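You operate a simulated robot arm through the tools that you are given. There is no shell and no other tool. Be economical: measure what you need, move in short steps, check, and stop when the job is done.

Carry out the task below with a simulated two-armed robot. There is one attempt and no reset: what you move stays moved.

TASK
Grip the white valve body in the vice and work its wing open.
Fine: orange end towards the rinse tray; then free the vice and lay the valve body in the tray.

Only the result counts: the job must be done as asked and must still hold three seconds after the hand-in. Knocking over, shifting, dropping, spilling or breaking anything else fails it.

THE ROBOT
Two 7-joint arms with two-finger parallel grippers on one trunk, on a base that drives. Base frame: it is fixed to the floor where the robot stands at the start and does not move with it; the origin is under the middle of the robot, x ahead of it, y to its left, z up; the surface under the hand at the start is at about z = 0.86. Lengths are in m, angles in degrees, forces in N, time in s.
The left shoulder is at the start at [0.07, 0.133, 1.276], the right one opposite. With the tool pointing down near the work surface each hand reaches from about 0.1 to 0.62 m from the robot's upright axis, wherever it stands, measured 20 degrees to its own side. Places, roughly: between the vice jaws [0.3, -0.1, 0.9]; open half of the rinse tray [0.2, 0.3, 0.9]; wing of the white valve body [0.5, 0, 0.9]. Payload 1.57 kg a hand.
Tool frame (each hand has its own): the origin (TCP) lies between the finger pads and is the grasp point; the fingertips stand 0.03 m ahead of it; z points along the fingers, y is the line along which they close. The gripper opens to 0.08 m. The fingers are 0.017 m wide and 0.012 m thick; the gripper's body (0.04 by 0.082 m) begins 0.08 m behind the TCP.
Orientation is that of the tool frame in the base frame, as a unit quaternion [w, x, y, z]. With the fingers straight down and closing along the base's y, the tool's x points along the base's -x, its y along +y and its z along -z.

THE INTERFACE
- The arms move only by the tool send_rows. It takes "left_motion", "right_motion" or both (then of equal length, played together; a hand with none holds still); each is a list of rows, each a list of 7 numbers: the shift along the tool's x, y, z in units of 150 mm (1.0 is 150 mm), then the turn, a rotation vector about the tool's x, y, z in units of 60 degrees (1.0 is 60 degrees), then the finger opening in cm, from 0 to 8. In form: [[dx, dy, dz, rx, ry, rz, hand], ...]. A call has 1 to 8 rows; each row is the pose to reach, as a shift and turn from the pose commanded when the call began, along the tool's axes at that moment. A call with a number of a shift or a turn outside -1 to 1 is refused whole. Rows are played at 5 a second. More than 0.05 m and 8.6 degrees between two rows, or a gripper value outside its range, and nothing of the call is played. Where a pose cannot be reached the arm comes as near as it can. A force on the tool above 40 N (or 10 N above the force at the start of the call, whichever is more), or a blocked arm, ends the call early, and 0.2 s more pass. Each finger travels about 0.153 m/s and halts on what it meets, pressing with about 26 N; the grip force reading is that of the motor and also rises with nothing between the fingers. The clock runs only during rows and for 0.2 s after the last one: add rows that repeat a pose to give the fingers time. It gives the time, the measured TCP pose, the force on the tool (base axes), the opening and the grip force at its end, in the units of the frame above (readings bear some noise), with the torque about the TCP (base axes, N m) and any sound that the robot's microphone picked up, and new pictures: "show" is both (left out), scene, wrist or none (wrist: the cameras of the hands that moved).
- Cameras (640 x 400 px; columns grow to the right, rows downward): "scene" is now at [0.1043, 0.0004, 1.4616]; the picture's right is [-0.03, -1.00, -0.00], its down [-0.93, 0.03, -0.36] and it looks along [0.36, -0.01, -0.93] (base axes); focal length 214 px, centre (320, 200). "left" rides on the left gripper at [0.072, 0.007, -0.122] in its tool frame; the picture's right is [-0.09, 1.00, 0.00], its down [-0.84, -0.08, -0.54] and it looks along [-0.54, -0.05, 0.84] (tool axes); focal length 238 px, centre (320, 200). "right" rides on the right gripper at [0.072, -0.007, -0.122] in its tool frame; the picture's right is [0.09, 1.00, 0.00], its down [-0.84, 0.08, -0.54] and it looks along [-0.54, 0.05, 0.84] (tool axes); focal length 238 px, centre (320, 200).
- raise_lower(by): slides the trunk up (or, below 0, down) by that many m; the arms and the scene camera ride with it, the base frame stays. It gives what a move gives, with no picture.
- roll_base(legs): drives the robot by 1 to 6 legs, each [ahead, left, turn to the left] in m, m and degrees, along the robot's own axes; the way and the turn of a leg run together, so that a leg with both is an arc; at most 1.5 m and 180 degrees a leg. The arms and the cameras ride along, it lands a little off, and it stops where it bumps. It gives what a move gives, and a new picture of the scene camera.
- aim_head(pan, tilt): turns the head with the scene camera to pan (to the left, within 86 degrees either way) and tilt (down, from -29 to 69), counted from straight ahead of the robot. It gives what a move gives, and a new picture of the scene camera.
- point_at(camera, pixels): for up to 12 pixels [column, row] of the newest picture of that camera ("zoom" is the newest enlarged one), the place [x, y, z] in the base frame of the surface seen there, good to about 0.003 m. The clock stands still meanwhile.
- inspect(camera, box): a new picture of the part [left, top, right, bottom] of that camera's present view, enlarged. The clock stands still meanwhile.
- finish_job(): hands the job in; it is judged then, once.

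Go step by step. Measure first, check grasps and placings, and put right what went wrong. The budget is 80 turns and 260 pictures, counting those below and the enlarged ones. Unless the task says otherwise, let go and move clear before handing in, and close with one line.

The tools are called after "Emit:" as a command line: name --argument value ..., lists and objects as JSON in quotes. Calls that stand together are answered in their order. send_rows: Moves the arms, as the interface text tells. Its arguments: {"type":"object","properties":{"left_motion":{"type":"array"},"right_motion":{"type":"array"},"show":{"type":"string","enum":["both","scene","wrist","none"]}},"required":[]} The other tools are called the same way: raise_lower (by) slides the trunk up or down; roll_base (legs) drives the base; aim_head (pan, tilt) turns the head that bears the scene camera; point_at (camera, pixels) gives the place of the surface under pixels of a picture; inspect (camera, box) takes an enlarged picture of a part of a camera's view; finish_job () hands the job in.

At the start:

```text
time_s: 0.0
left_eef_pos: [0.3623, 0.1466, 1.2384]
left_tcp_rot: [0.0, 0.0, 1.0, 0.0]
left_wrist_force: [0.0, 0.0, -0.9]
left_ft_torque: [-0.01, 0.0, 0.01]
left_grip_width: 0.0798
left_finger_force: 0.1
right_eef_pos: [0.4022, -0.2043, 1.1503]
right_tcp_rot: [0.001, 0.002, 1.0, 0.0]
right_wrist_force: [-0.2, -0.5, -0.5]
right_ft_torque: [-0.01, 0.01, -0.04]
right_grip_width: 0.0796
right_finger_force: 0.1
trunk travel left (down, up): [-0.85, 0.09]
robot x, y, heading: [-0.0019, -0.0013, 0.1]
head pan, tilt: [-1.7, 68.8]
```

scene: 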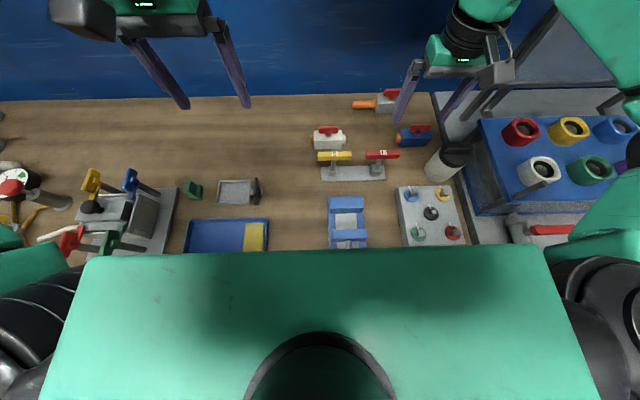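
right: 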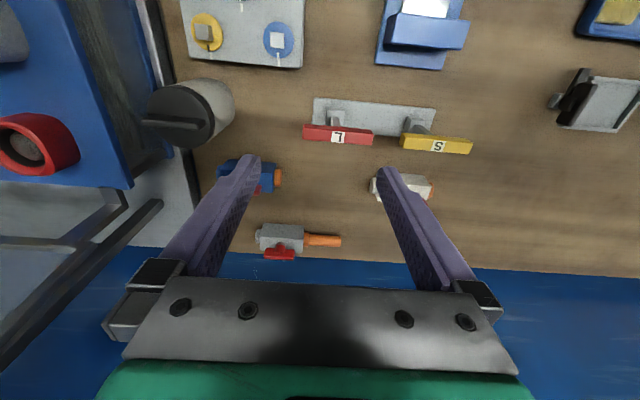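
left: 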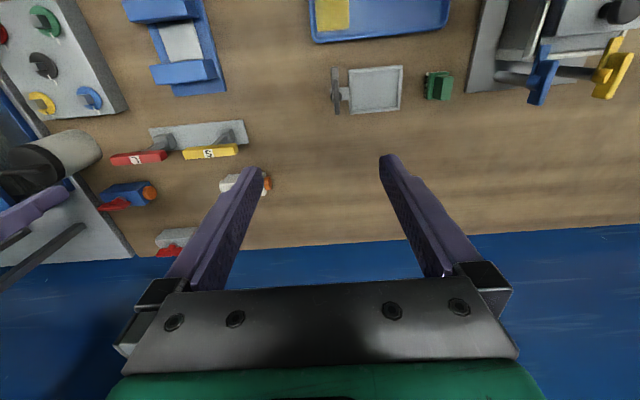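

The scene shows the white valve at about (328,138), the blue vice at (348,222), and the tray at (226,235) with a yellow thing in its right half. I will enlarge these and measure.

Emit:
inspect --camera "scene" --box '[290, 90, 450, 190]'

Emit:
inspect --camera "scene" --box '[290, 160, 420, 250]'

Emit:
inspect --camera "right" --box '[300, 0, 500, 220]'

Emit:
point_at --camera "scene" --pixels '[[328, 130], [316, 141], [343, 140], [348, 200], [348, 218], [348, 233], [335, 222], [215, 235], [255, 237], [188, 235], [226, 220], [300, 200]]'

```text
4.00 times, centred on (370, 140) of scene
```

zoom: 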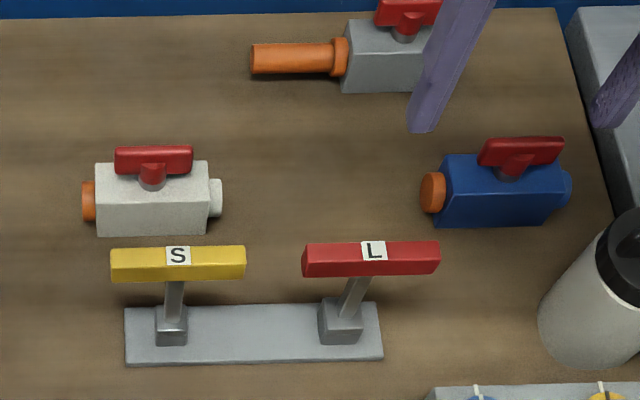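

```text
4.44 times, centred on (355, 205) of scene
```

zoom: 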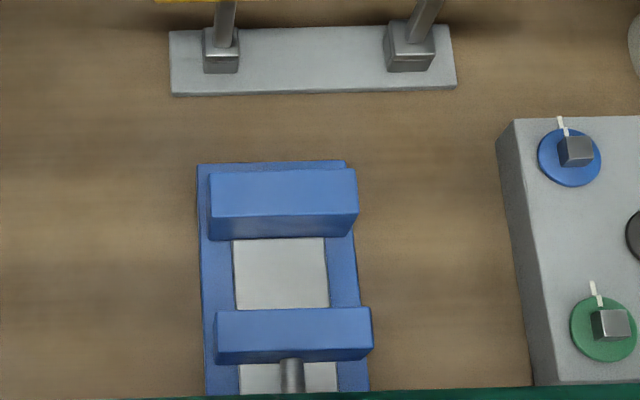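

```text
1.82 times, centred on (400, 110) of right
```

zoom: 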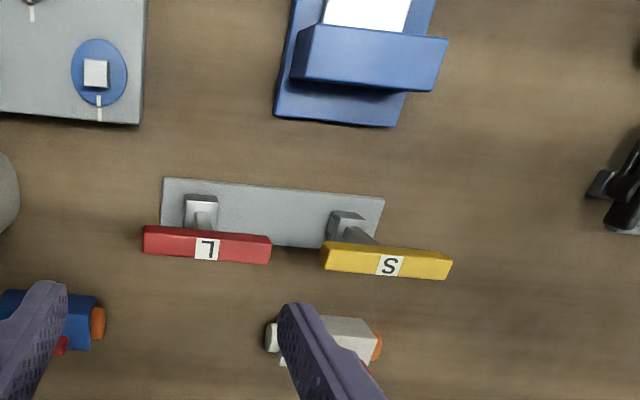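

```text
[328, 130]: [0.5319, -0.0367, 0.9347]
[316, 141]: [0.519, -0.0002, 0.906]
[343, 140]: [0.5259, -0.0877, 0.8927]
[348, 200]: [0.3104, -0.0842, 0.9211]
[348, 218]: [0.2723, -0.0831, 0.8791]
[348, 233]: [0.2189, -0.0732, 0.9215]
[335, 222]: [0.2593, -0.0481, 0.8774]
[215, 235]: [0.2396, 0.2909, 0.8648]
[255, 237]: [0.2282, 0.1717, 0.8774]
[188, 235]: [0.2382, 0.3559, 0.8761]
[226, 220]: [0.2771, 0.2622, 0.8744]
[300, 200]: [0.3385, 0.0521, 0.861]
```

The valve lies along y with the orange end already at +y. The front of the vice (its screw, zoom about (290,375)) is hidden by the chest, so I move the right hand back over it to see.

Emit:
send_rows --right_motion '[[0.25, 0.15, 0, 0, 0, 0, 8], [0.5, 0.3, 0, 0, 0, 0, 8], [0.75, 0.45, 0, 0, 0, 0, 8], [1.0, 0.6, 0, 0, 0, 0, 8], [1.0, 0.6, 0, 0, 0, 0, 8]]'

```text
time_s: 1.2
left_eef_pos: [0.3613, 0.1476, 1.2381]
left_tcp_rot: [0.0, 0.0, 1.0, 0.0]
left_wrist_force: [0.0, 0.1, -0.5]
left_ft_torque: [-0.01, 0.02, 0.01]
left_grip_width: 0.08
left_finger_force: 0.1
right_eef_pos: [0.2536, -0.1129, 1.1492]
right_tcp_rot: [0.0, 0.001, 1.0, 0.0]
right_wrist_force: [0.0, 0.9, -0.2]
right_ft_torque: [-0.02, 0.05, 0.0]
right_grip_width: 0.0799
right_finger_force: 0.0
trunk travel left (down, up): [-0.85, 0.09]
robot x, y, heading: [0.0011, 0.0034, 0.3]
head pan, tilt: [-1.7, 68.8]
```

scene: 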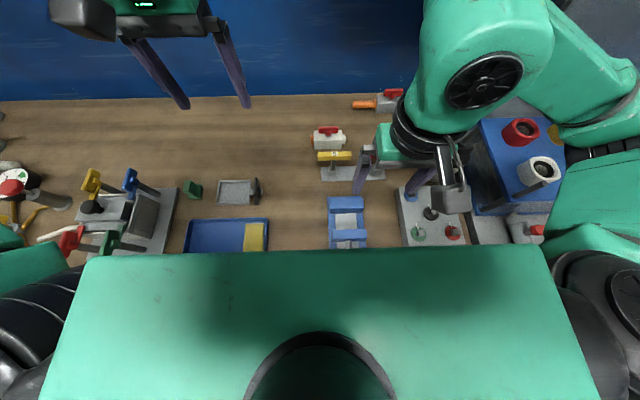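
right: 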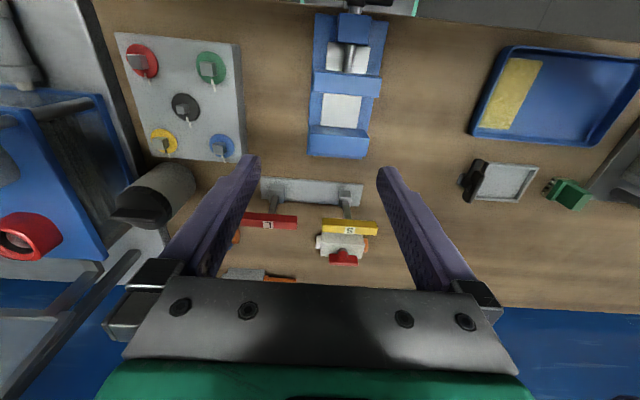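

Emit:
inspect --camera "right" --box '[260, 0, 440, 170]'

Emit:
inspect --camera "right" --box '[220, 160, 400, 290]'

Emit:
point_at --camera "right" --pixels '[[340, 2], [370, 2], [355, 28], [350, 60], [347, 80], [321, 82], [379, 85], [345, 110], [340, 133], [309, 135], [371, 138], [342, 150]]'

Emit:
point_at --camera "right" --pixels '[[318, 242], [325, 245], [345, 243], [360, 243], [366, 245], [334, 258], [353, 258], [343, 235], [350, 227], [285, 195], [560, 100], [515, 95]]'

```text
2.35 times, centred on (350, 85) of right
```

zoom: 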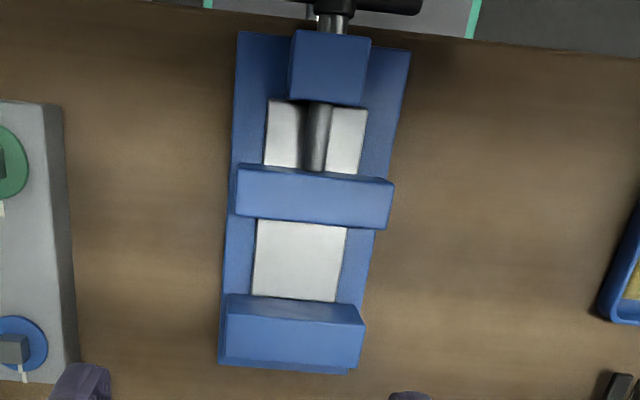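

```text
3.08 times, centred on (310, 225) of right
```

zoom: 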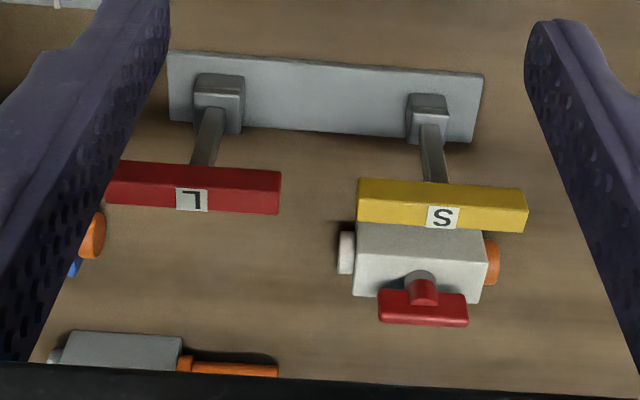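

```text
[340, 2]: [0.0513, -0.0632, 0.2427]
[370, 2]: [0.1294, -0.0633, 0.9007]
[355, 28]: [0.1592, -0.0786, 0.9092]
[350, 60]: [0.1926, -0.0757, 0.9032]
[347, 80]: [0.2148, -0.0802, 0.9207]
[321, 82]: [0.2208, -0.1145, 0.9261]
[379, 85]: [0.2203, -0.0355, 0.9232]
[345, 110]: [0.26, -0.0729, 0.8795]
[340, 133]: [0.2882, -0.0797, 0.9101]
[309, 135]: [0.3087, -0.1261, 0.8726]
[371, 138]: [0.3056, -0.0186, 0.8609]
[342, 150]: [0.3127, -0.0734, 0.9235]
```

```text
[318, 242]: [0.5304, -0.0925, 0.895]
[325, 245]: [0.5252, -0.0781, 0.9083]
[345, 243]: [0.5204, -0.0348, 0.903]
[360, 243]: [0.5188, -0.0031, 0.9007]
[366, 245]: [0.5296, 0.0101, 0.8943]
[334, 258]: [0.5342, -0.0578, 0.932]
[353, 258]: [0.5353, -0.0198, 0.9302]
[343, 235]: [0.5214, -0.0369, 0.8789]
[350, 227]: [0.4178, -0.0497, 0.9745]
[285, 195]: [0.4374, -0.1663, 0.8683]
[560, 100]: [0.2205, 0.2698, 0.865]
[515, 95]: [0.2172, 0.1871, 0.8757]
```

The vice screw runs along x with a black T-handle off the table's front edge (about x=0.12). The jaws are around x=0.235 and x=0.285. I will take the valve by its wing, first moving the right hand over the valve for a closer look.

Emit:
send_rows --right_motion '[[-0.25, 0.12, 0, 0, 0, 0, 8], [-0.5, 0.24, 0, 0, 0, 0, 8], [-0.75, 0.36, 0, 0, 0, 0, 8], [-1.0, 0.48, 0, 0, 0, 0, 8]]' --show "none"

Emit:
send_rows --right_motion '[[-0.2, 0, 0.15, 0, 0, 0, 6], [-0.4, 0, 0.3, 0, 0, 0, 5], [-0.6, 0, 0.45, 0, 0, 0, 4], [-0.75, 0, 0.6, 0, 0, 0, 4], [-0.8, 0, 0.7, 0, 0, 0, 4], [-0.8, 0, 0.7, 0, 0, 0, 4]]'

```text
time_s: 2.2
left_eef_pos: [0.3625, 0.1485, 1.2365]
left_tcp_rot: [-0.001, 0.0, 1.0, -0.001]
left_wrist_force: [0.2, 0.3, 0.0]
left_ft_torque: [0.0, 0.04, -0.02]
left_grip_width: 0.0801
left_finger_force: 0.1
right_eef_pos: [0.4053, -0.0399, 1.1469]
right_tcp_rot: [-0.002, 0.001, 1.0, -0.002]
right_wrist_force: [0.9, -0.1, -0.7]
right_ft_torque: [-0.02, 0.03, -0.02]
right_grip_width: 0.08
right_finger_force: 0.1
trunk travel left (down, up): [-0.85, 0.09]
robot x, y, heading: [-0.0027, -0.0043, 0.1]
head pan, tilt: [-1.7, 68.8]
```

```text
time_s: 3.6
left_eef_pos: [0.361, 0.1465, 1.2383]
left_tcp_rot: [0.0, 0.0, 1.0, 0.001]
left_wrist_force: [0.6, -0.1, 0.0]
left_ft_torque: [-0.03, 0.01, -0.02]
left_grip_width: 0.0804
left_finger_force: 0.1
right_eef_pos: [0.5224, -0.0434, 1.0447]
right_tcp_rot: [0.0, 0.0, 1.0, 0.0]
right_wrist_force: [0.1, -0.6, 0.0]
right_ft_torque: [0.0, 0.0, 0.0]
right_grip_width: 0.04
right_finger_force: 0.1
trunk travel left (down, up): [-0.85, 0.09]
robot x, y, heading: [-0.0032, -0.0001, -0.2]
head pan, tilt: [-1.7, 68.8]
```

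scene: 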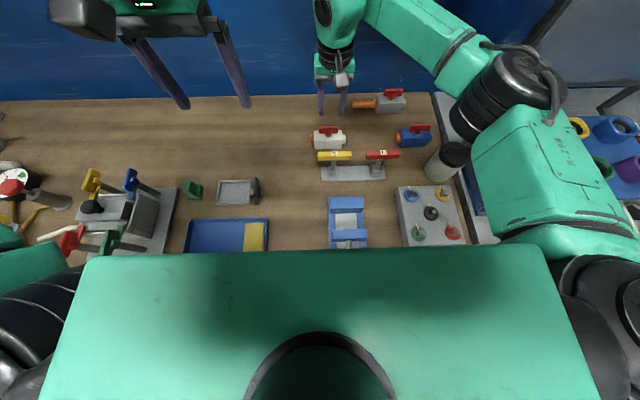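
right: 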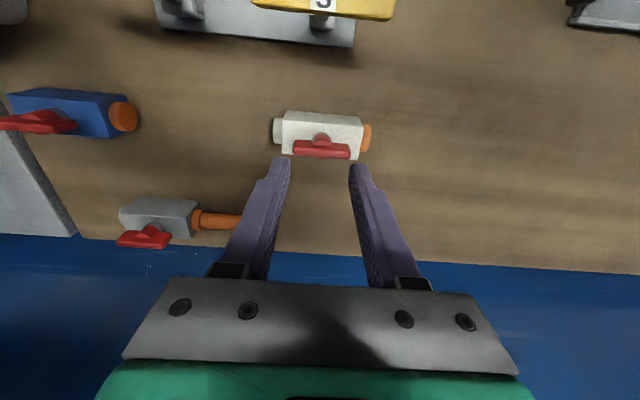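

The valve is in clear view at about (320,135) in the right camera. I enlarge it and measure its body and wing.

Emit:
inspect --camera "right" --box '[260, 95, 380, 170]'

Emit:
point_at --camera "right" --pixels '[[295, 149], [322, 150], [348, 151], [322, 143], [322, 156], [290, 115], [356, 120], [284, 150], [358, 157], [276, 130], [367, 138], [320, 125]]'

```text
5.33 times, centred on (320, 132) of right
```

zoom: 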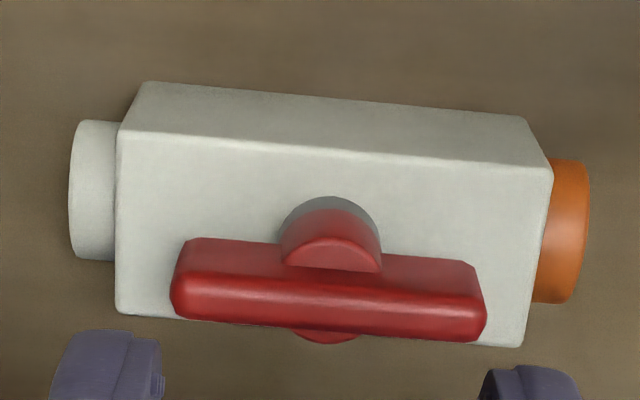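

```text
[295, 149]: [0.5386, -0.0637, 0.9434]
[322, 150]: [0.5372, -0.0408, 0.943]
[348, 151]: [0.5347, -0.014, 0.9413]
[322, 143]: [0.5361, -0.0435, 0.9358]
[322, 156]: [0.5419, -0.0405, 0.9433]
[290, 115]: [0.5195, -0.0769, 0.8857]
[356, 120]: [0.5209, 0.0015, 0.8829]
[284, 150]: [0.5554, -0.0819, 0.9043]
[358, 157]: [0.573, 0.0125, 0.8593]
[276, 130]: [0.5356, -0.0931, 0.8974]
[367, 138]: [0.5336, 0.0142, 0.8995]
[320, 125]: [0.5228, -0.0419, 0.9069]
```

The wing is about 50 mm long along y, centred at (0.537,-0.040), with its top at z≈0.944. The body is 38 mm wide in x with its top at z≈0.907. I turn the right tool 90° so that the fingers close along x.

Emit:
send_rows --right_motion '[[-0.02, 0, 0, 0, 0, 0.125, 4], [-0.04, 0, 0, 0, 0, 0.25, 4], [-0.06, 0.0, 0, 0, 0, 0.375, 4], [-0.08, 0.01, 0, 0, 0, 0.5, 4], [-0.1, 0.02, 0, 0, 0, 0.625, 4], [-0.1, 0.02, 0, 0, 0, 0.75, 4]]' --show "none"

Emit:
send_rows --right_motion '[[0, 0, 0, 0, 0, 0.125, 4], [0, 0, 0, 0, 0, 0.25, 4], [0, 0.0, 0, 0, 0, 0.375, 4], [0, 0, 0, 0, 0, 0.5, 4], [0, 0, 0, 0, 0, 0.625, 4], [0, 0, 0, 0, 0, 0.75, 4], [0, 0, 0.2, 0, 0, 0.75, 4], [0, 0, 0.2, 0, 0, 0.75, 4]]'

```text
time_s: 5.0
left_eef_pos: [0.3611, 0.1468, 1.2384]
left_tcp_rot: [0.0, 0.0, 1.0, 0.0]
left_wrist_force: [0.0, -0.5, 0.0]
left_ft_torque: [-0.02, -0.01, 0.0]
left_grip_width: 0.0797
left_finger_force: 0.0
right_eef_pos: [0.5382, -0.0402, 1.0458]
right_tcp_rot: [0.0, 0.384, 0.923, 0.0]
right_wrist_force: [-0.6, -0.1, -0.2]
right_ft_torque: [-0.02, -0.02, 0.02]
right_grip_width: 0.04
right_finger_force: 0.1
trunk travel left (down, up): [-0.85, 0.09]
robot x, y, heading: [-0.0011, 0.0007, 0.1]
head pan, tilt: [-1.7, 68.8]
```

```text
time_s: 6.8
left_eef_pos: [0.3613, 0.1476, 1.2376]
left_tcp_rot: [-0.001, 0.0, 1.0, 0.0]
left_wrist_force: [-0.4, 0.5, -0.5]
left_ft_torque: [-0.03, 0.02, -0.01]
left_grip_width: 0.0801
left_finger_force: 0.2
right_eef_pos: [0.5371, -0.0398, 1.0139]
right_tcp_rot: [0.0, 0.708, 0.706, -0.001]
right_wrist_force: [0.5, -0.5, -0.2]
right_ft_torque: [-0.03, -0.02, 0.03]
right_grip_width: 0.0403
right_finger_force: 0.1
trunk travel left (down, up): [-0.85, 0.09]
robot x, y, heading: [0.0015, 0.0015, 0.0]
head pan, tilt: [-1.7, 68.8]
```

scene: 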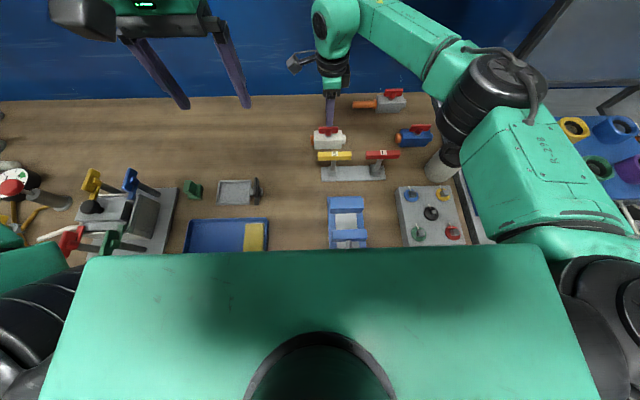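
right: 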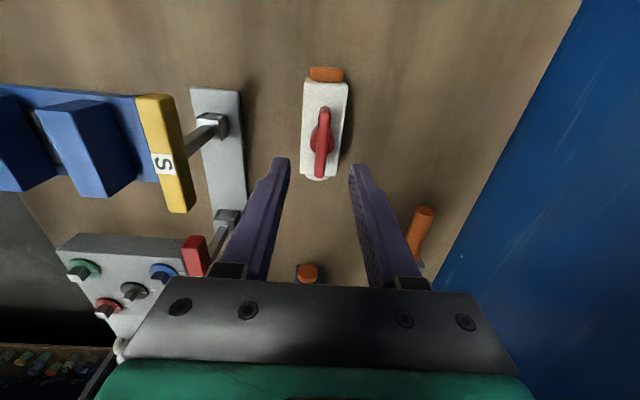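

The wing at (322,145) is centred between the fingers. I lower to z≈0.944 and close.

Emit:
send_rows --right_motion '[[0, 0, 0.2, 0, 0, 0, 4], [0, 0, 0.4, 0, 0, 0, 4], [0, 0, 0.465, 0, 0, 0, 4], [0, 0, 0.465, 0, 0, 0, 4]]' --show "wrist"

```text
time_s: 7.8
left_eef_pos: [0.3613, 0.146, 1.2375]
left_tcp_rot: [0.0, 0.0, 1.0, 0.0]
left_wrist_force: [0.5, -0.2, 0.1]
left_ft_torque: [0.02, 0.02, 0.02]
left_grip_width: 0.0799
left_finger_force: 0.0
right_eef_pos: [0.5371, -0.0377, 0.945]
right_tcp_rot: [0.0, 0.708, 0.706, -0.001]
right_wrist_force: [-0.3, 0.5, 0.3]
right_ft_torque: [-0.06, 0.0, 0.0]
right_grip_width: 0.0402
right_finger_force: 0.1
trunk travel left (down, up): [-0.85, 0.09]
robot x, y, heading: [-0.0048, 0.0013, 0.0]
head pan, tilt: [-1.7, 68.8]
```

right: 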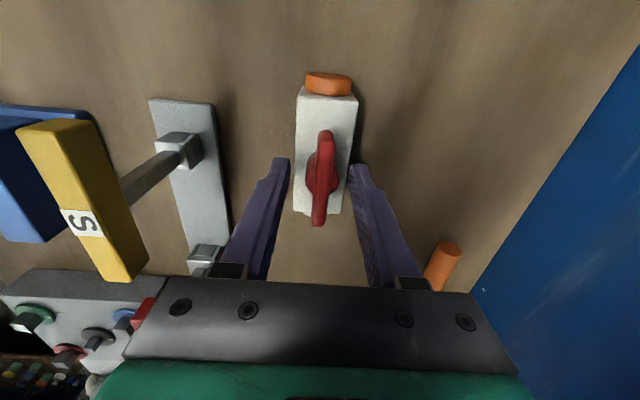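

Emit:
send_rows --right_motion '[[0, 0, 0, 0, 0, 0, 1.5], [0, 0, 0, 0, 0, 0, 0], [0, 0, 0, 0, 0, 0, 0], [0, 0, 0, 0, 0, 0, 0]]' --show "wrist"

```text
time_s: 8.8
left_eef_pos: [0.3616, 0.1459, 1.2385]
left_tcp_rot: [0.0, 0.0, 1.0, 0.0]
left_wrist_force: [-0.4, -0.2, -1.0]
left_ft_torque: [0.0, 0.0, 0.02]
left_grip_width: 0.0799
left_finger_force: 0.0
right_eef_pos: [0.5381, -0.0391, 0.9449]
right_tcp_rot: [-0.001, 0.708, 0.706, -0.001]
right_wrist_force: [0.7, 0.4, 0.5]
right_ft_torque: [0.01, -0.03, 0.0]
right_grip_width: 0.009
right_finger_force: 25.9
trunk travel left (down, up): [-0.85, 0.09]
robot x, y, heading: [0.001, 0.0012, -0.3]
head pan, tilt: [-1.7, 68.8]
```

right: 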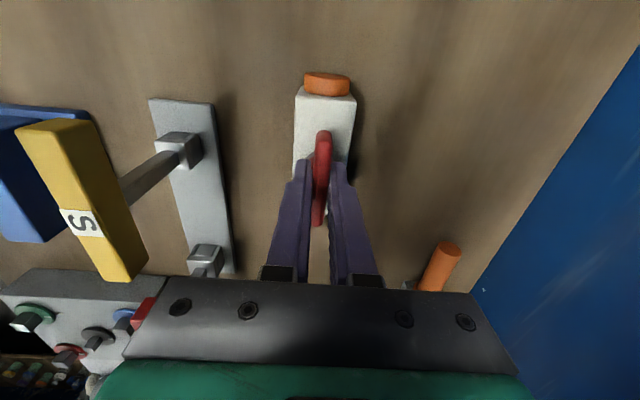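

It grips the wing (9 mm). I lift straight up and check that the valve comes along.

Emit:
send_rows --right_motion '[[0, 0, -0.1, 0, 0, 0, 0], [0, 0, -0.4, 0, 0, 0, 0], [0, 0, -0.7, 0, 0, 0, 0], [0, 0, -1.0, 0, 0, 0, 0], [0, 0, -1.0, 0, 0, 0, 0]]' --show "wrist"

```text
time_s: 10.0
left_eef_pos: [0.361, 0.1472, 1.2375]
left_tcp_rot: [0.001, 0.001, 1.0, 0.001]
left_wrist_force: [-0.6, -0.1, -0.2]
left_ft_torque: [0.0, -0.03, 0.0]
left_grip_width: 0.0802
left_finger_force: 0.0
right_eef_pos: [0.5375, -0.0384, 1.0964]
right_tcp_rot: [0.0, 0.708, 0.707, -0.001]
right_wrist_force: [1.5, 0.0, -2.2]
right_ft_torque: [0.04, -0.02, -0.01]
right_grip_width: 0.009
right_finger_force: 25.7
trunk travel left (down, up): [-0.85, 0.09]
robot x, y, heading: [-0.0029, 0.0008, 0.0]
head pan, tilt: [-1.7, 68.8]
```

right: 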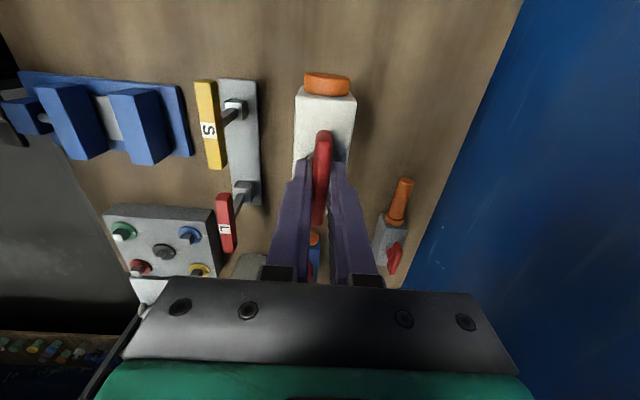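

The valve hangs well from the grip. I carry it over the vice.

Emit:
send_rows --right_motion '[[0, -0.1, -0.15, 0, 0, 0, 0], [0, -0.4, -0.15, 0, 0, 0, 0], [-0.1, -0.7, -0.15, 0, 0, 0, 0], [-0.2, -1.0, -0.15, 0, 0, 0, 0]]' --show "none"

Emit:
send_rows --right_motion '[[0, -0.3, 0, 0, 0, 0, 0], [0, -0.6, 0, 0, 0, 0, 0], [-0.03, -0.83, 0, 0, 0, 0, 0], [-0.03, -0.83, 0, 0, 0, 0, 0], [-0.03, -0.83, 0, 0, 0, 0, 0]]'

```text
time_s: 11.0
left_eef_pos: [0.3592, 0.1449, 1.2384]
left_tcp_rot: [0.001, 0.0, 1.0, 0.0]
left_wrist_force: [-0.1, -0.7, 0.2]
left_ft_torque: [0.01, -0.01, 0.01]
left_grip_width: 0.0799
left_finger_force: 0.1
right_eef_pos: [0.3866, -0.07, 1.1182]
right_tcp_rot: [0.001, 0.708, 0.706, 0.001]
right_wrist_force: [-1.1, 0.4, -1.9]
right_ft_torque: [0.0, 0.0, -0.02]
right_grip_width: 0.0089
right_finger_force: 26.0
trunk travel left (down, up): [-0.85, 0.09]
robot x, y, heading: [0.0019, 0.0015, 0.1]
head pan, tilt: [-1.7, 68.8]
```

```text
time_s: 12.2
left_eef_pos: [0.3605, 0.1469, 1.2372]
left_tcp_rot: [0.0, 0.0, 1.0, 0.0]
left_wrist_force: [-0.4, -0.9, 0.1]
left_ft_torque: [-0.02, -0.05, 0.03]
left_grip_width: 0.0801
left_finger_force: 0.0
right_eef_pos: [0.2625, -0.0734, 1.1172]
right_tcp_rot: [0.0, 0.707, 0.707, 0.0]
right_wrist_force: [0.1, -0.3, -2.7]
right_ft_torque: [0.01, -0.03, 0.01]
right_grip_width: 0.0087
right_finger_force: 25.5
trunk travel left (down, up): [-0.85, 0.09]
robot x, y, heading: [-0.0032, 0.0006, 0.3]
head pan, tilt: [-1.7, 68.8]
```

scene: 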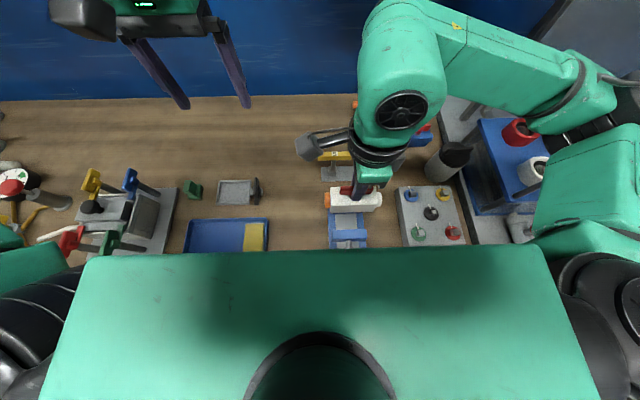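
right: 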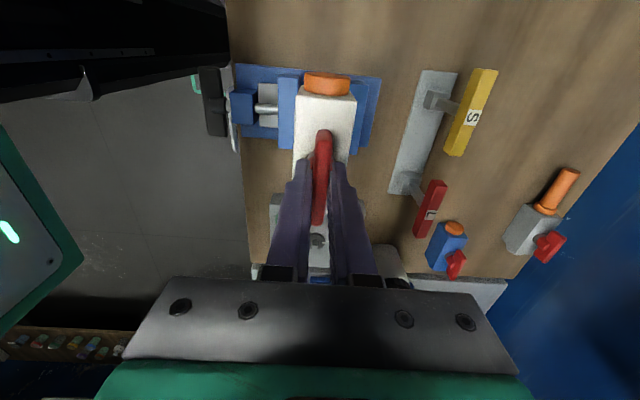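

The valve hangs over the vice, and the handle shows at (212,100). I measure the jaw faces from this view.

Emit:
inspect --camera "right" --box '[190, 50, 400, 181]'

Emit:
point_at --camera "right" --pixels '[[285, 80], [291, 80], [299, 80], [282, 130], [290, 130], [358, 90], [352, 130], [360, 130], [375, 100], [212, 80], [212, 130], [232, 110]]'

Emit:
point_at --camera "right" --pixels '[[265, 85], [265, 109], [240, 107], [207, 100], [222, 100], [300, 78], [352, 100], [320, 110], [298, 95], [354, 95], [240, 140]]'

```text
3.05 times, centred on (295, 116) of right
```

zoom: 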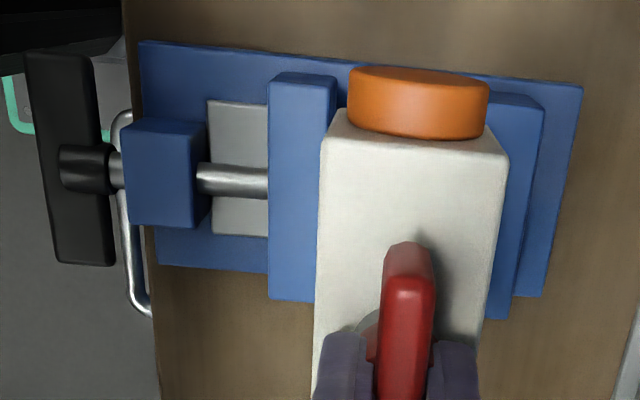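

```text
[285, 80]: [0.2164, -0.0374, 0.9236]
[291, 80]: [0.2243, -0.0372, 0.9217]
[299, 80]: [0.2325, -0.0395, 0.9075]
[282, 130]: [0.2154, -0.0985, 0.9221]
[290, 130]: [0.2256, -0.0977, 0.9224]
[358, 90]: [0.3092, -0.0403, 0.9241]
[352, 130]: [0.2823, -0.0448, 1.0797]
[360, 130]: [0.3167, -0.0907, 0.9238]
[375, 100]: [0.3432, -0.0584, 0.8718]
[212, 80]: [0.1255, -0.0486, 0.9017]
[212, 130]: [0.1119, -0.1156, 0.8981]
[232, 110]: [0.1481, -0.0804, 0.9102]
```

```text
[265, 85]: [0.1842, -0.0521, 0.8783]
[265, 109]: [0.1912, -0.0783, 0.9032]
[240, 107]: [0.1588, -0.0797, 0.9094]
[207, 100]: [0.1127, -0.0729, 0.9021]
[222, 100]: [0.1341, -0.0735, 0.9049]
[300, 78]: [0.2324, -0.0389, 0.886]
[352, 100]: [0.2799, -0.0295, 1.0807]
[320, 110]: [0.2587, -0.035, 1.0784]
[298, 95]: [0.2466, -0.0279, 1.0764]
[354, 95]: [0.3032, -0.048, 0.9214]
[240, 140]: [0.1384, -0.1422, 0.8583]
```

Jaw faces are at x≈0.2325 and ≈0.288 (gap 55 mm) and the body is 38 mm wide, centred near x=0.262, so it fits. I lower it most of the way.

Emit:
send_rows --right_motion '[[0, -0.01, 0.3, 0, 0, 0, 0], [0, -0.01, 0.55, 0, 0, 0, 0], [0, -0.01, 0.75, 0, 0, 0, 0], [0, -0.01, 0.75, 0, 0, 0, 0]]'

```text
time_s: 13.2
left_eef_pos: [0.3607, 0.1463, 1.2367]
left_tcp_rot: [0.0, -0.001, 1.0, 0.0]
left_wrist_force: [0.6, 0.0, 0.2]
left_ft_torque: [0.02, 0.01, -0.01]
left_grip_width: 0.0799
left_finger_force: 0.0
right_eef_pos: [0.2625, -0.0737, 1.0045]
right_tcp_rot: [0.001, 0.707, 0.707, -0.001]
right_wrist_force: [0.3, 0.7, -1.4]
right_ft_torque: [0.04, -0.02, -0.03]
right_grip_width: 0.0093
right_finger_force: 25.9
trunk travel left (down, up): [-0.85, 0.09]
robot x, y, heading: [-0.0005, 0.0019, 0.2]
head pan, tilt: [-1.7, 68.8]
```

scene: 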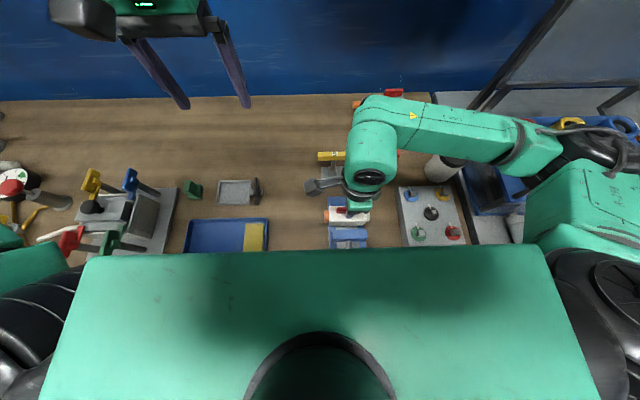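
right: 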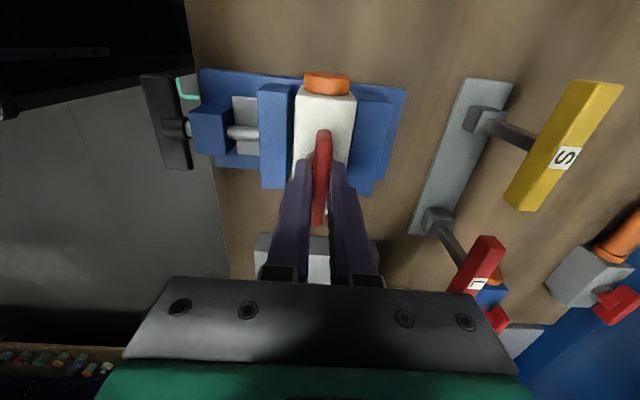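

The body is just above the jaw tops and centred. I lower the last 42 mm slowly.

Emit:
send_rows --right_motion '[[0, -0.01, 0.08, 0, 0, 0, 0], [0, -0.01, 0.16, 0, 0, 0, 0], [0, -0.01, 0.22, 0, 0, 0, 0], [0, -0.01, 0.25, 0, 0, 0, 0], [0, -0.01, 0.27, 0, 0, 0, 0]]' --show "wrist"

```text
time_s: 14.4
left_eef_pos: [0.361, 0.146, 1.2382]
left_tcp_rot: [-0.001, 0.0, 1.0, 0.0]
left_wrist_force: [-0.1, -0.6, 0.2]
left_ft_torque: [-0.02, 0.03, 0.04]
left_grip_width: 0.0802
left_finger_force: 0.0
right_eef_pos: [0.2612, -0.074, 0.9642]
right_tcp_rot: [0.0, 0.707, 0.707, -0.001]
right_wrist_force: [0.4, -0.6, 2.3]
right_ft_torque: [-0.22, 0.01, -0.02]
right_grip_width: 0.0091
right_finger_force: 26.1
trunk travel left (down, up): [-0.85, 0.09]
robot x, y, heading: [-0.0011, 0.002, -0.1]
head pan, tilt: [-1.7, 68.8]
```

right: 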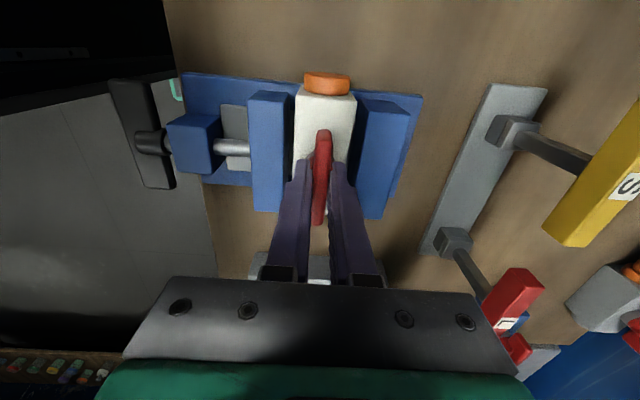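

The reading (z=0.964, force +2.3) says the body rests on the vice bed. I open the fingers and lift clear.

Emit:
send_rows --right_motion '[[0, 0, 0, 0, 0, 0, 3], [0, 0, 0, 0, 0, 0, 3], [0, 0, -0.3, 0, 0, 0, 3], [0, 0, -0.6, 0, 0, 0, 3], [0, 0, -0.9, 0, 0, 0, 3], [0, 0, -0.9, 0, 0, 0, 3]]' --show "wrist"

Emit:
inspect --camera "right" --box '[190, 50, 400, 181]'

```text
time_s: 15.8
left_eef_pos: [0.3599, 0.1456, 1.2383]
left_tcp_rot: [0.001, 0.0, 1.0, 0.0]
left_wrist_force: [-0.3, -0.2, 0.4]
left_ft_torque: [0.04, -0.02, 0.04]
left_grip_width: 0.0801
left_finger_force: 0.1
right_eef_pos: [0.2596, -0.0742, 1.1006]
right_tcp_rot: [0.0, 0.708, 0.706, 0.0]
right_wrist_force: [0.8, 0.1, -0.3]
right_ft_torque: [0.01, -0.01, -0.02]
right_grip_width: 0.03
right_finger_force: 0.1
trunk travel left (down, up): [-0.85, 0.09]
robot x, y, heading: [-0.0055, 0.0009, 0.0]
head pan, tilt: [-1.7, 68.8]
```

right: 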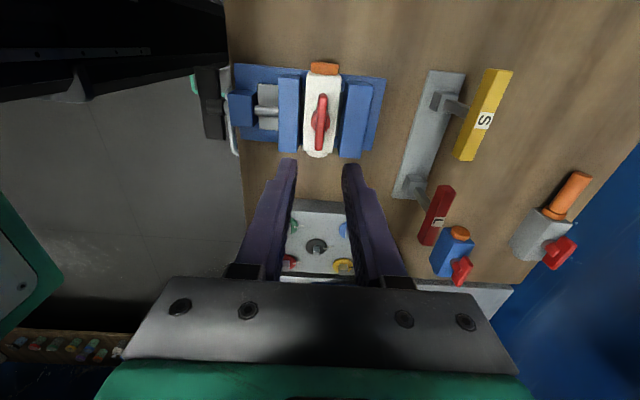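

```text
3.05 times, centred on (295, 116) of right
```

zoom: 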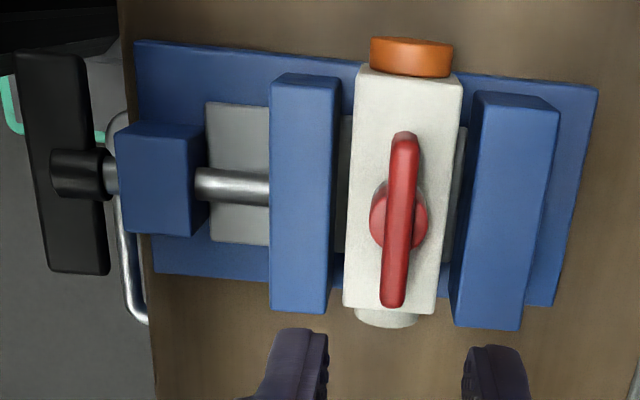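

The valve stands between the jaws with a gap each side, and its orange end (410,55 in the enlargement) points to +y. Next I back the base off so the right hand can point forward at the T-handle.

Emit:
roll_base --legs '[[-0.45, 0, 0]]'

Emit:
aim_head --pan -5 --tilt 50

```text
time_s: 18.5
left_eef_pos: [-0.0867, 0.1466, 1.2365]
left_tcp_rot: [-0.001, 0.002, 1.0, 0.0]
left_wrist_force: [0.3, 0.1, 0.1]
left_ft_torque: [-0.01, 0.01, 0.02]
left_grip_width: 0.0799
left_finger_force: 0.0
right_eef_pos: [-0.1889, -0.0739, 1.0994]
right_tcp_rot: [0.0, 0.709, 0.705, -0.001]
right_wrist_force: [1.3, 0.4, -0.2]
right_ft_torque: [0.01, 0.04, 0.02]
right_grip_width: 0.0301
right_finger_force: 0.0
trunk travel left (down, up): [-0.85, 0.09]
robot x, y, heading: [-0.4504, 0.0004, -0.3]
head pan, tilt: [-1.7, 68.8]
```

scene: 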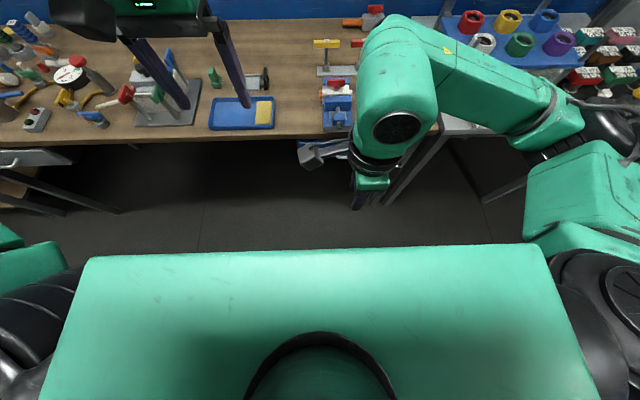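

```text
time_s: 19.3
left_eef_pos: [-0.0895, 0.1475, 1.2384]
left_tcp_rot: [0.0, 0.002, 1.0, 0.0]
left_wrist_force: [-0.4, -0.5, 0.4]
left_ft_torque: [-0.01, -0.01, -0.07]
left_grip_width: 0.0798
left_finger_force: 0.0
right_eef_pos: [-0.1918, -0.074, 1.1017]
right_tcp_rot: [0.0, 0.709, 0.705, 0.0]
right_wrist_force: [-0.7, 0.4, 0.1]
right_ft_torque: [-0.01, -0.03, 0.0]
right_grip_width: 0.0301
right_finger_force: 0.2
trunk travel left (down, up): [-0.85, 0.09]
robot x, y, heading: [-0.4511, -0.0004, -0.3]
head pan, tilt: [-5.0, 50.0]
```

scene: 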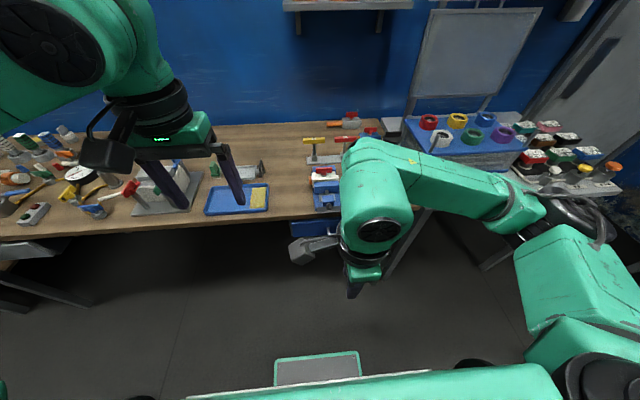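

Clear of the table now. I pitch the right tool to point forward (in two halves), moving it ahead a bit at the same time.

Emit:
send_rows --right_motion '[[0, 0.2, 0, -0.125, 0, 0, 4], [0, 0.4, 0, -0.25, 0, 0, 4], [0, 0.6, 0, -0.375, 0, 0, 4], [0, 0.8, 0, -0.5, 0, 0, 4], [0, 1.0, 0, -0.625, 0, 0, 4], [0, 1.0, 0, -0.75, 0, 0, 4]]' --show "none"

Emit:
send_rows --right_motion '[[0, 0, 0, -0.125, 0, 0, 4], [0, 0, 0, -0.25, 0, 0, 4], [0, 0, 0, -0.375, 0, 0, 4], [0, 0, 0, -0.5, 0, 0, 4], [0, 0, 0, -0.625, 0, 0, 4], [0, 0, 0, -0.75, 0, 0, 4], [0, 0, 0, -0.75, 0, 0, 4]]'

```text
time_s: 20.7
left_eef_pos: [-0.0893, 0.1473, 1.2386]
left_tcp_rot: [0.0, 0.002, 1.0, 0.0]
left_wrist_force: [-0.5, 0.9, -0.3]
left_ft_torque: [-0.02, 0.01, 0.02]
left_grip_width: 0.0799
left_finger_force: 0.0
right_eef_pos: [-0.0404, -0.0749, 1.1006]
right_tcp_rot: [0.273, 0.654, 0.651, 0.271]
right_wrist_force: [0.3, 0.5, -0.8]
right_ft_torque: [0.0, -0.03, -0.02]
right_grip_width: 0.0402
right_finger_force: 0.0
trunk travel left (down, up): [-0.85, 0.09]
robot x, y, heading: [-0.4512, 0.0029, -0.3]
head pan, tilt: [-5.0, 50.0]
```

```text
time_s: 22.3
left_eef_pos: [-0.0902, 0.1475, 1.2387]
left_tcp_rot: [0.0, 0.003, 1.0, 0.0]
left_wrist_force: [0.1, -0.2, -0.8]
left_ft_torque: [0.01, -0.02, -0.01]
left_grip_width: 0.08
left_finger_force: 0.0
right_eef_pos: [-0.0416, -0.0744, 1.1014]
right_tcp_rot: [0.503, 0.501, 0.498, 0.498]
right_wrist_force: [-0.2, 0.6, 0.7]
right_ft_torque: [0.0, -0.01, 0.01]
right_grip_width: 0.04
right_finger_force: 0.1
trunk travel left (down, up): [-0.85, 0.09]
robot x, y, heading: [-0.4494, 0.0014, -0.3]
head pan, tilt: [-5.0, 50.0]
```

scene: 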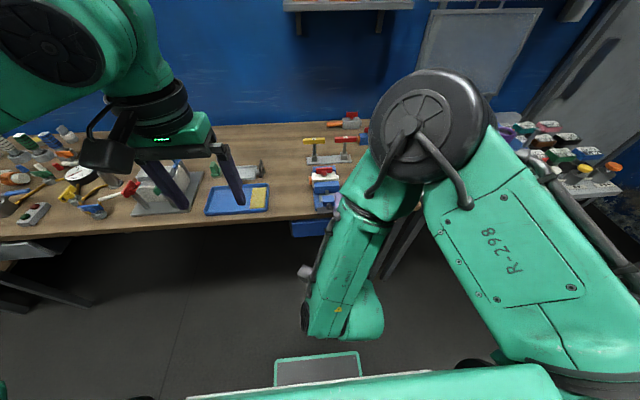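
right: 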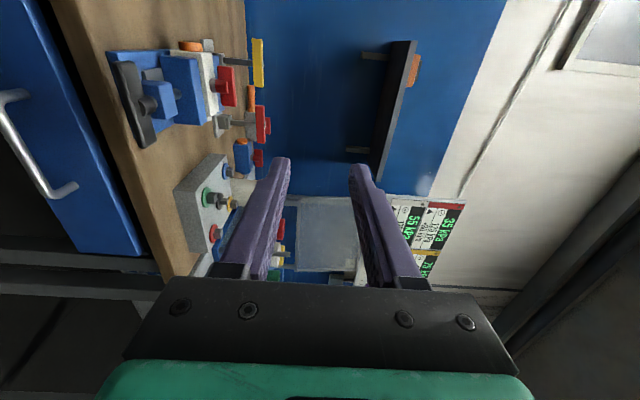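

The tool points forward and the wrist camera shows the T-handle at (135,105). I measure it.

Emit:
inspect --camera "right" --box '[90, 30, 250, 160]'

Emit:
point_at --camera "right" --pixels '[[121, 66], [117, 75], [128, 100], [135, 102], [140, 130], [148, 144], [150, 105], [125, 64], [145, 100], [142, 144], [160, 90]]'

```text
3.08 times, centred on (170, 95) of right
```

zoom: 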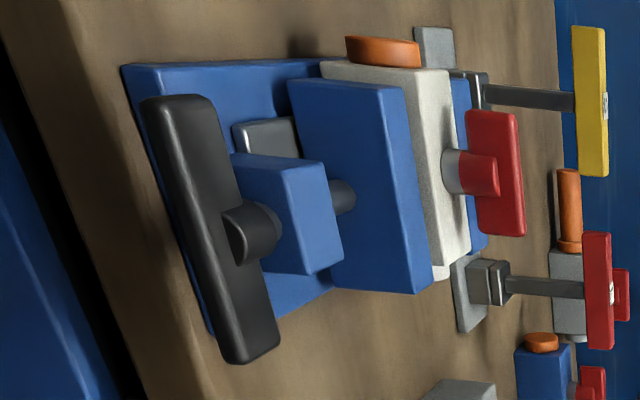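

```text
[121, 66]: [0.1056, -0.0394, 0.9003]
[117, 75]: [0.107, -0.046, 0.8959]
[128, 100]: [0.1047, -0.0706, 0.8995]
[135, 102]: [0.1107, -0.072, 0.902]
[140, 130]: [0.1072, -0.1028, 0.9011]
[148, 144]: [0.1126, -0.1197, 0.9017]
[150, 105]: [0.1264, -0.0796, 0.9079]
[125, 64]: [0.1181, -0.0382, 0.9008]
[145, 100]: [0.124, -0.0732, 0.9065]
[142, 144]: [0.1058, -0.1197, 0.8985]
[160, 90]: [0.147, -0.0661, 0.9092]
```

The bar is centred near (0.111,-0.079,0.895). I lower the trunk 0.2 m to bring the hand level with it, then look again.

Emit:
raise_lower --by -0.205

Emit:
send_rows --right_motion '[[-0.02, 0, 0.2, 0, 0, 0, 4], [-0.03, 0, 0.4, 0, 0, 0, 4], [-0.03, 0, 0.4, 0, 0, 0, 4]]' --show "both"

```text
time_s: 24.6
left_eef_pos: [-0.0889, 0.1468, 1.0314]
left_tcp_rot: [0.0, 0.002, 1.0, 0.0]
left_wrist_force: [0.0, -1.2, 0.3]
left_ft_torque: [0.01, -0.01, 0.03]
left_grip_width: 0.0798
left_finger_force: 0.0
right_eef_pos: [-0.0401, -0.0751, 0.8957]
right_tcp_rot: [0.501, 0.501, 0.498, 0.499]
right_wrist_force: [-0.4, -0.5, 0.0]
right_ft_torque: [-0.02, 0.01, 0.0]
right_grip_width: 0.0398
right_finger_force: 0.0
trunk travel left (down, up): [-0.645, 0.295]
robot x, y, heading: [-0.452, -0.0012, -0.2]
head pan, tilt: [-5.0, 50.0]
```

```text
time_s: 25.4
left_eef_pos: [-0.0881, 0.1465, 1.032]
left_tcp_rot: [0.001, 0.003, 1.0, 0.001]
left_wrist_force: [-0.6, 0.2, -0.3]
left_ft_torque: [0.02, -0.04, -0.01]
left_grip_width: 0.0799
left_finger_force: 0.1
right_eef_pos: [0.0184, -0.0784, 0.8958]
right_tcp_rot: [0.502, 0.501, 0.499, 0.498]
right_wrist_force: [0.2, 0.1, 0.2]
right_ft_torque: [-0.03, 0.04, -0.01]
right_grip_width: 0.0399
right_finger_force: 0.1
trunk travel left (down, up): [-0.645, 0.295]
robot x, y, heading: [-0.4461, -0.0014, -0.1]
head pan, tilt: [-5.0, 50.0]
```

scene: 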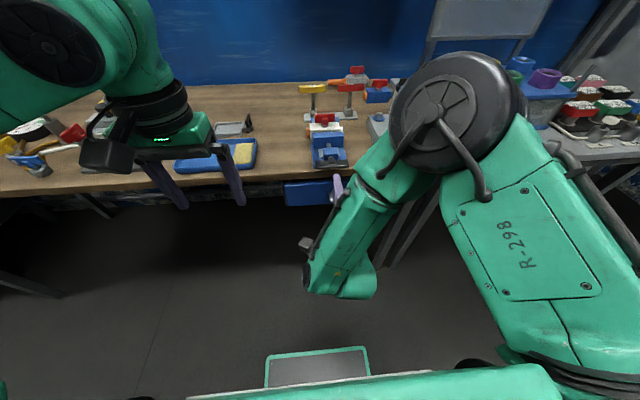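
right: 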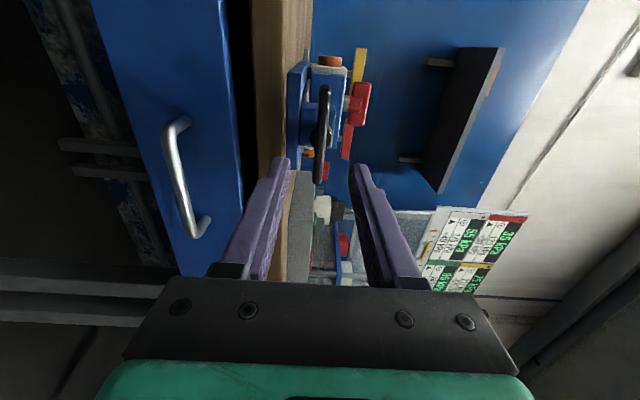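

The bar is at (322,130), centred between the fingers. I check the bar and drawer pull positions.

Emit:
point_at --camera "right" --pixels '[[323, 90], [323, 120], [320, 180], [327, 90], [318, 130], [326, 120], [170, 130], [190, 220], [265, 140], [235, 140]]'

Emit:
inspect --camera "right" --box '[250, 40, 390, 200]'

```text
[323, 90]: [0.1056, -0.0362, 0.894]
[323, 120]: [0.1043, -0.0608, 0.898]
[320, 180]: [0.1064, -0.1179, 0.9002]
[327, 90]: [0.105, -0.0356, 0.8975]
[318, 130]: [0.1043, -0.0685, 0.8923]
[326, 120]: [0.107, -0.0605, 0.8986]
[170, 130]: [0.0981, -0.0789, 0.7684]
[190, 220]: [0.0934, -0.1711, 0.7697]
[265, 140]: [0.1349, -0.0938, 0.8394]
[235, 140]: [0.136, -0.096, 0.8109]
```

```text
2.50 times, centred on (320, 120) of right
```

zoom: 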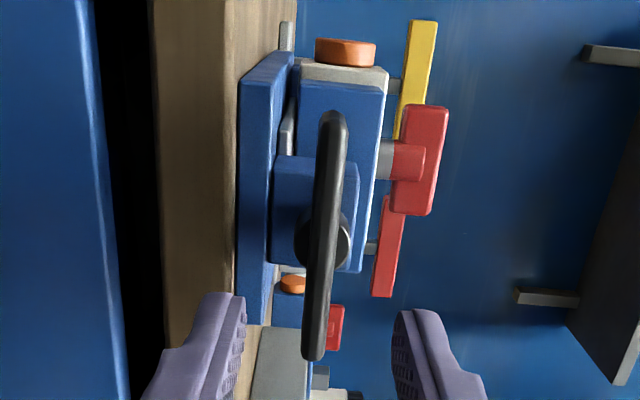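

I advance 76 mm so the pads straddle the bar, then close on it.

Emit:
send_rows --right_motion '[[0, 0, 0.2, 0, 0, 0, 4], [0, 0, 0.4, 0, 0, 0, 4], [0, 0, 0.51, 0, 0, 0, 4], [0, 0, 0.51, 0, 0, 0, 2], [0, 0, 0.51, 0, 0, 0, 0], [0, 0, 0.51, 0, 0, 0, 0], [0, 0, 0.51, 0, 0, 0, 0]]' --show "wrist"

```text
time_s: 26.9
left_eef_pos: [-0.0886, 0.1469, 1.0328]
left_tcp_rot: [0.0, 0.002, 1.0, -0.001]
left_wrist_force: [0.0, -0.3, 0.1]
left_ft_torque: [-0.02, -0.01, 0.01]
left_grip_width: 0.0801
left_finger_force: 0.0
right_eef_pos: [0.0956, -0.0781, 0.8965]
right_tcp_rot: [0.502, 0.502, 0.498, 0.498]
right_wrist_force: [4.1, 0.0, 6.1]
right_ft_torque: [-0.01, -0.08, 0.37]
right_grip_width: 0.01
right_finger_force: 27.9
trunk travel left (down, up): [-0.645, 0.295]
robot x, y, heading: [-0.4536, 0.0033, -0.2]
head pan, tilt: [-5.0, 50.0]
```

right: 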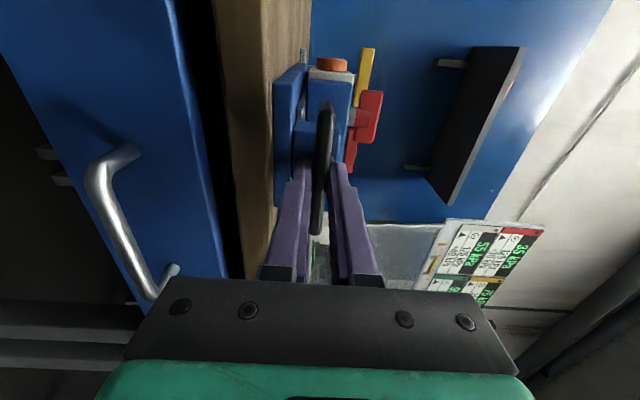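

The bar is gripped. I turn it clockwise as seen from the handle (+z of the tool), 60°.

Emit:
send_rows --right_motion '[[0, 0, 0, 0, 0, 0.125, 0], [0, 0, 0, 0, 0, 0.25, 0], [0, 0, 0, 0, 0, 0.375, 0], [0, 0, 0, 0, 0, 0.5, 0], [0, 0, 0, 0, 0, 0.625, 0], [0, 0, 0, 0, 0, 0.75, 0], [0, 0, 0, 0, 0, 0.875, 0], [0, 0, 0, 0, 0, 1.0, 0]]'

```text
time_s: 28.8
left_eef_pos: [-0.0893, 0.1466, 1.0345]
left_tcp_rot: [0.0, 0.001, 1.0, 0.0]
left_wrist_force: [0.4, 0.2, -0.1]
left_ft_torque: [0.0, -0.02, 0.01]
left_grip_width: 0.0801
left_finger_force: 0.0
right_eef_pos: [0.0945, -0.0796, 0.8969]
right_tcp_rot: [0.185, 0.684, 0.18, 0.683]
right_wrist_force: [8.2, -1.7, 18.2]
right_ft_torque: [-0.03, 0.35, 0.24]
right_grip_width: 0.0101
right_finger_force: 28.4
trunk travel left (down, up): [-0.645, 0.295]
robot x, y, heading: [-0.448, -0.0001, -0.4]
head pan, tilt: [-5.0, 50.0]
```

scene: 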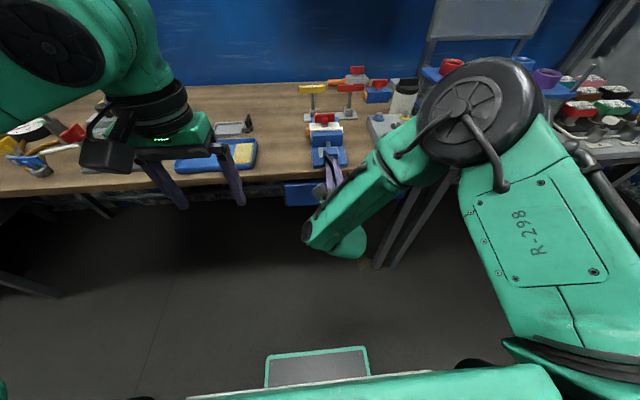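
right: 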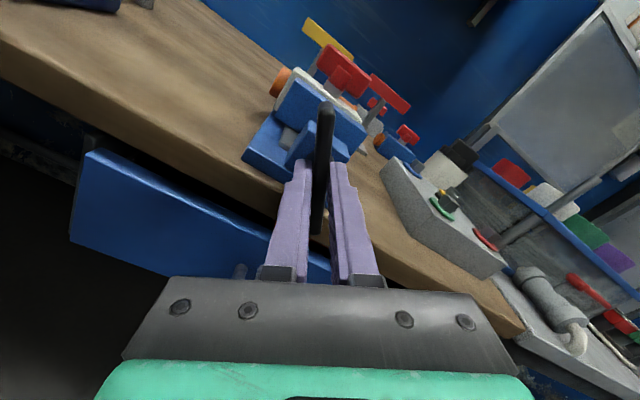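

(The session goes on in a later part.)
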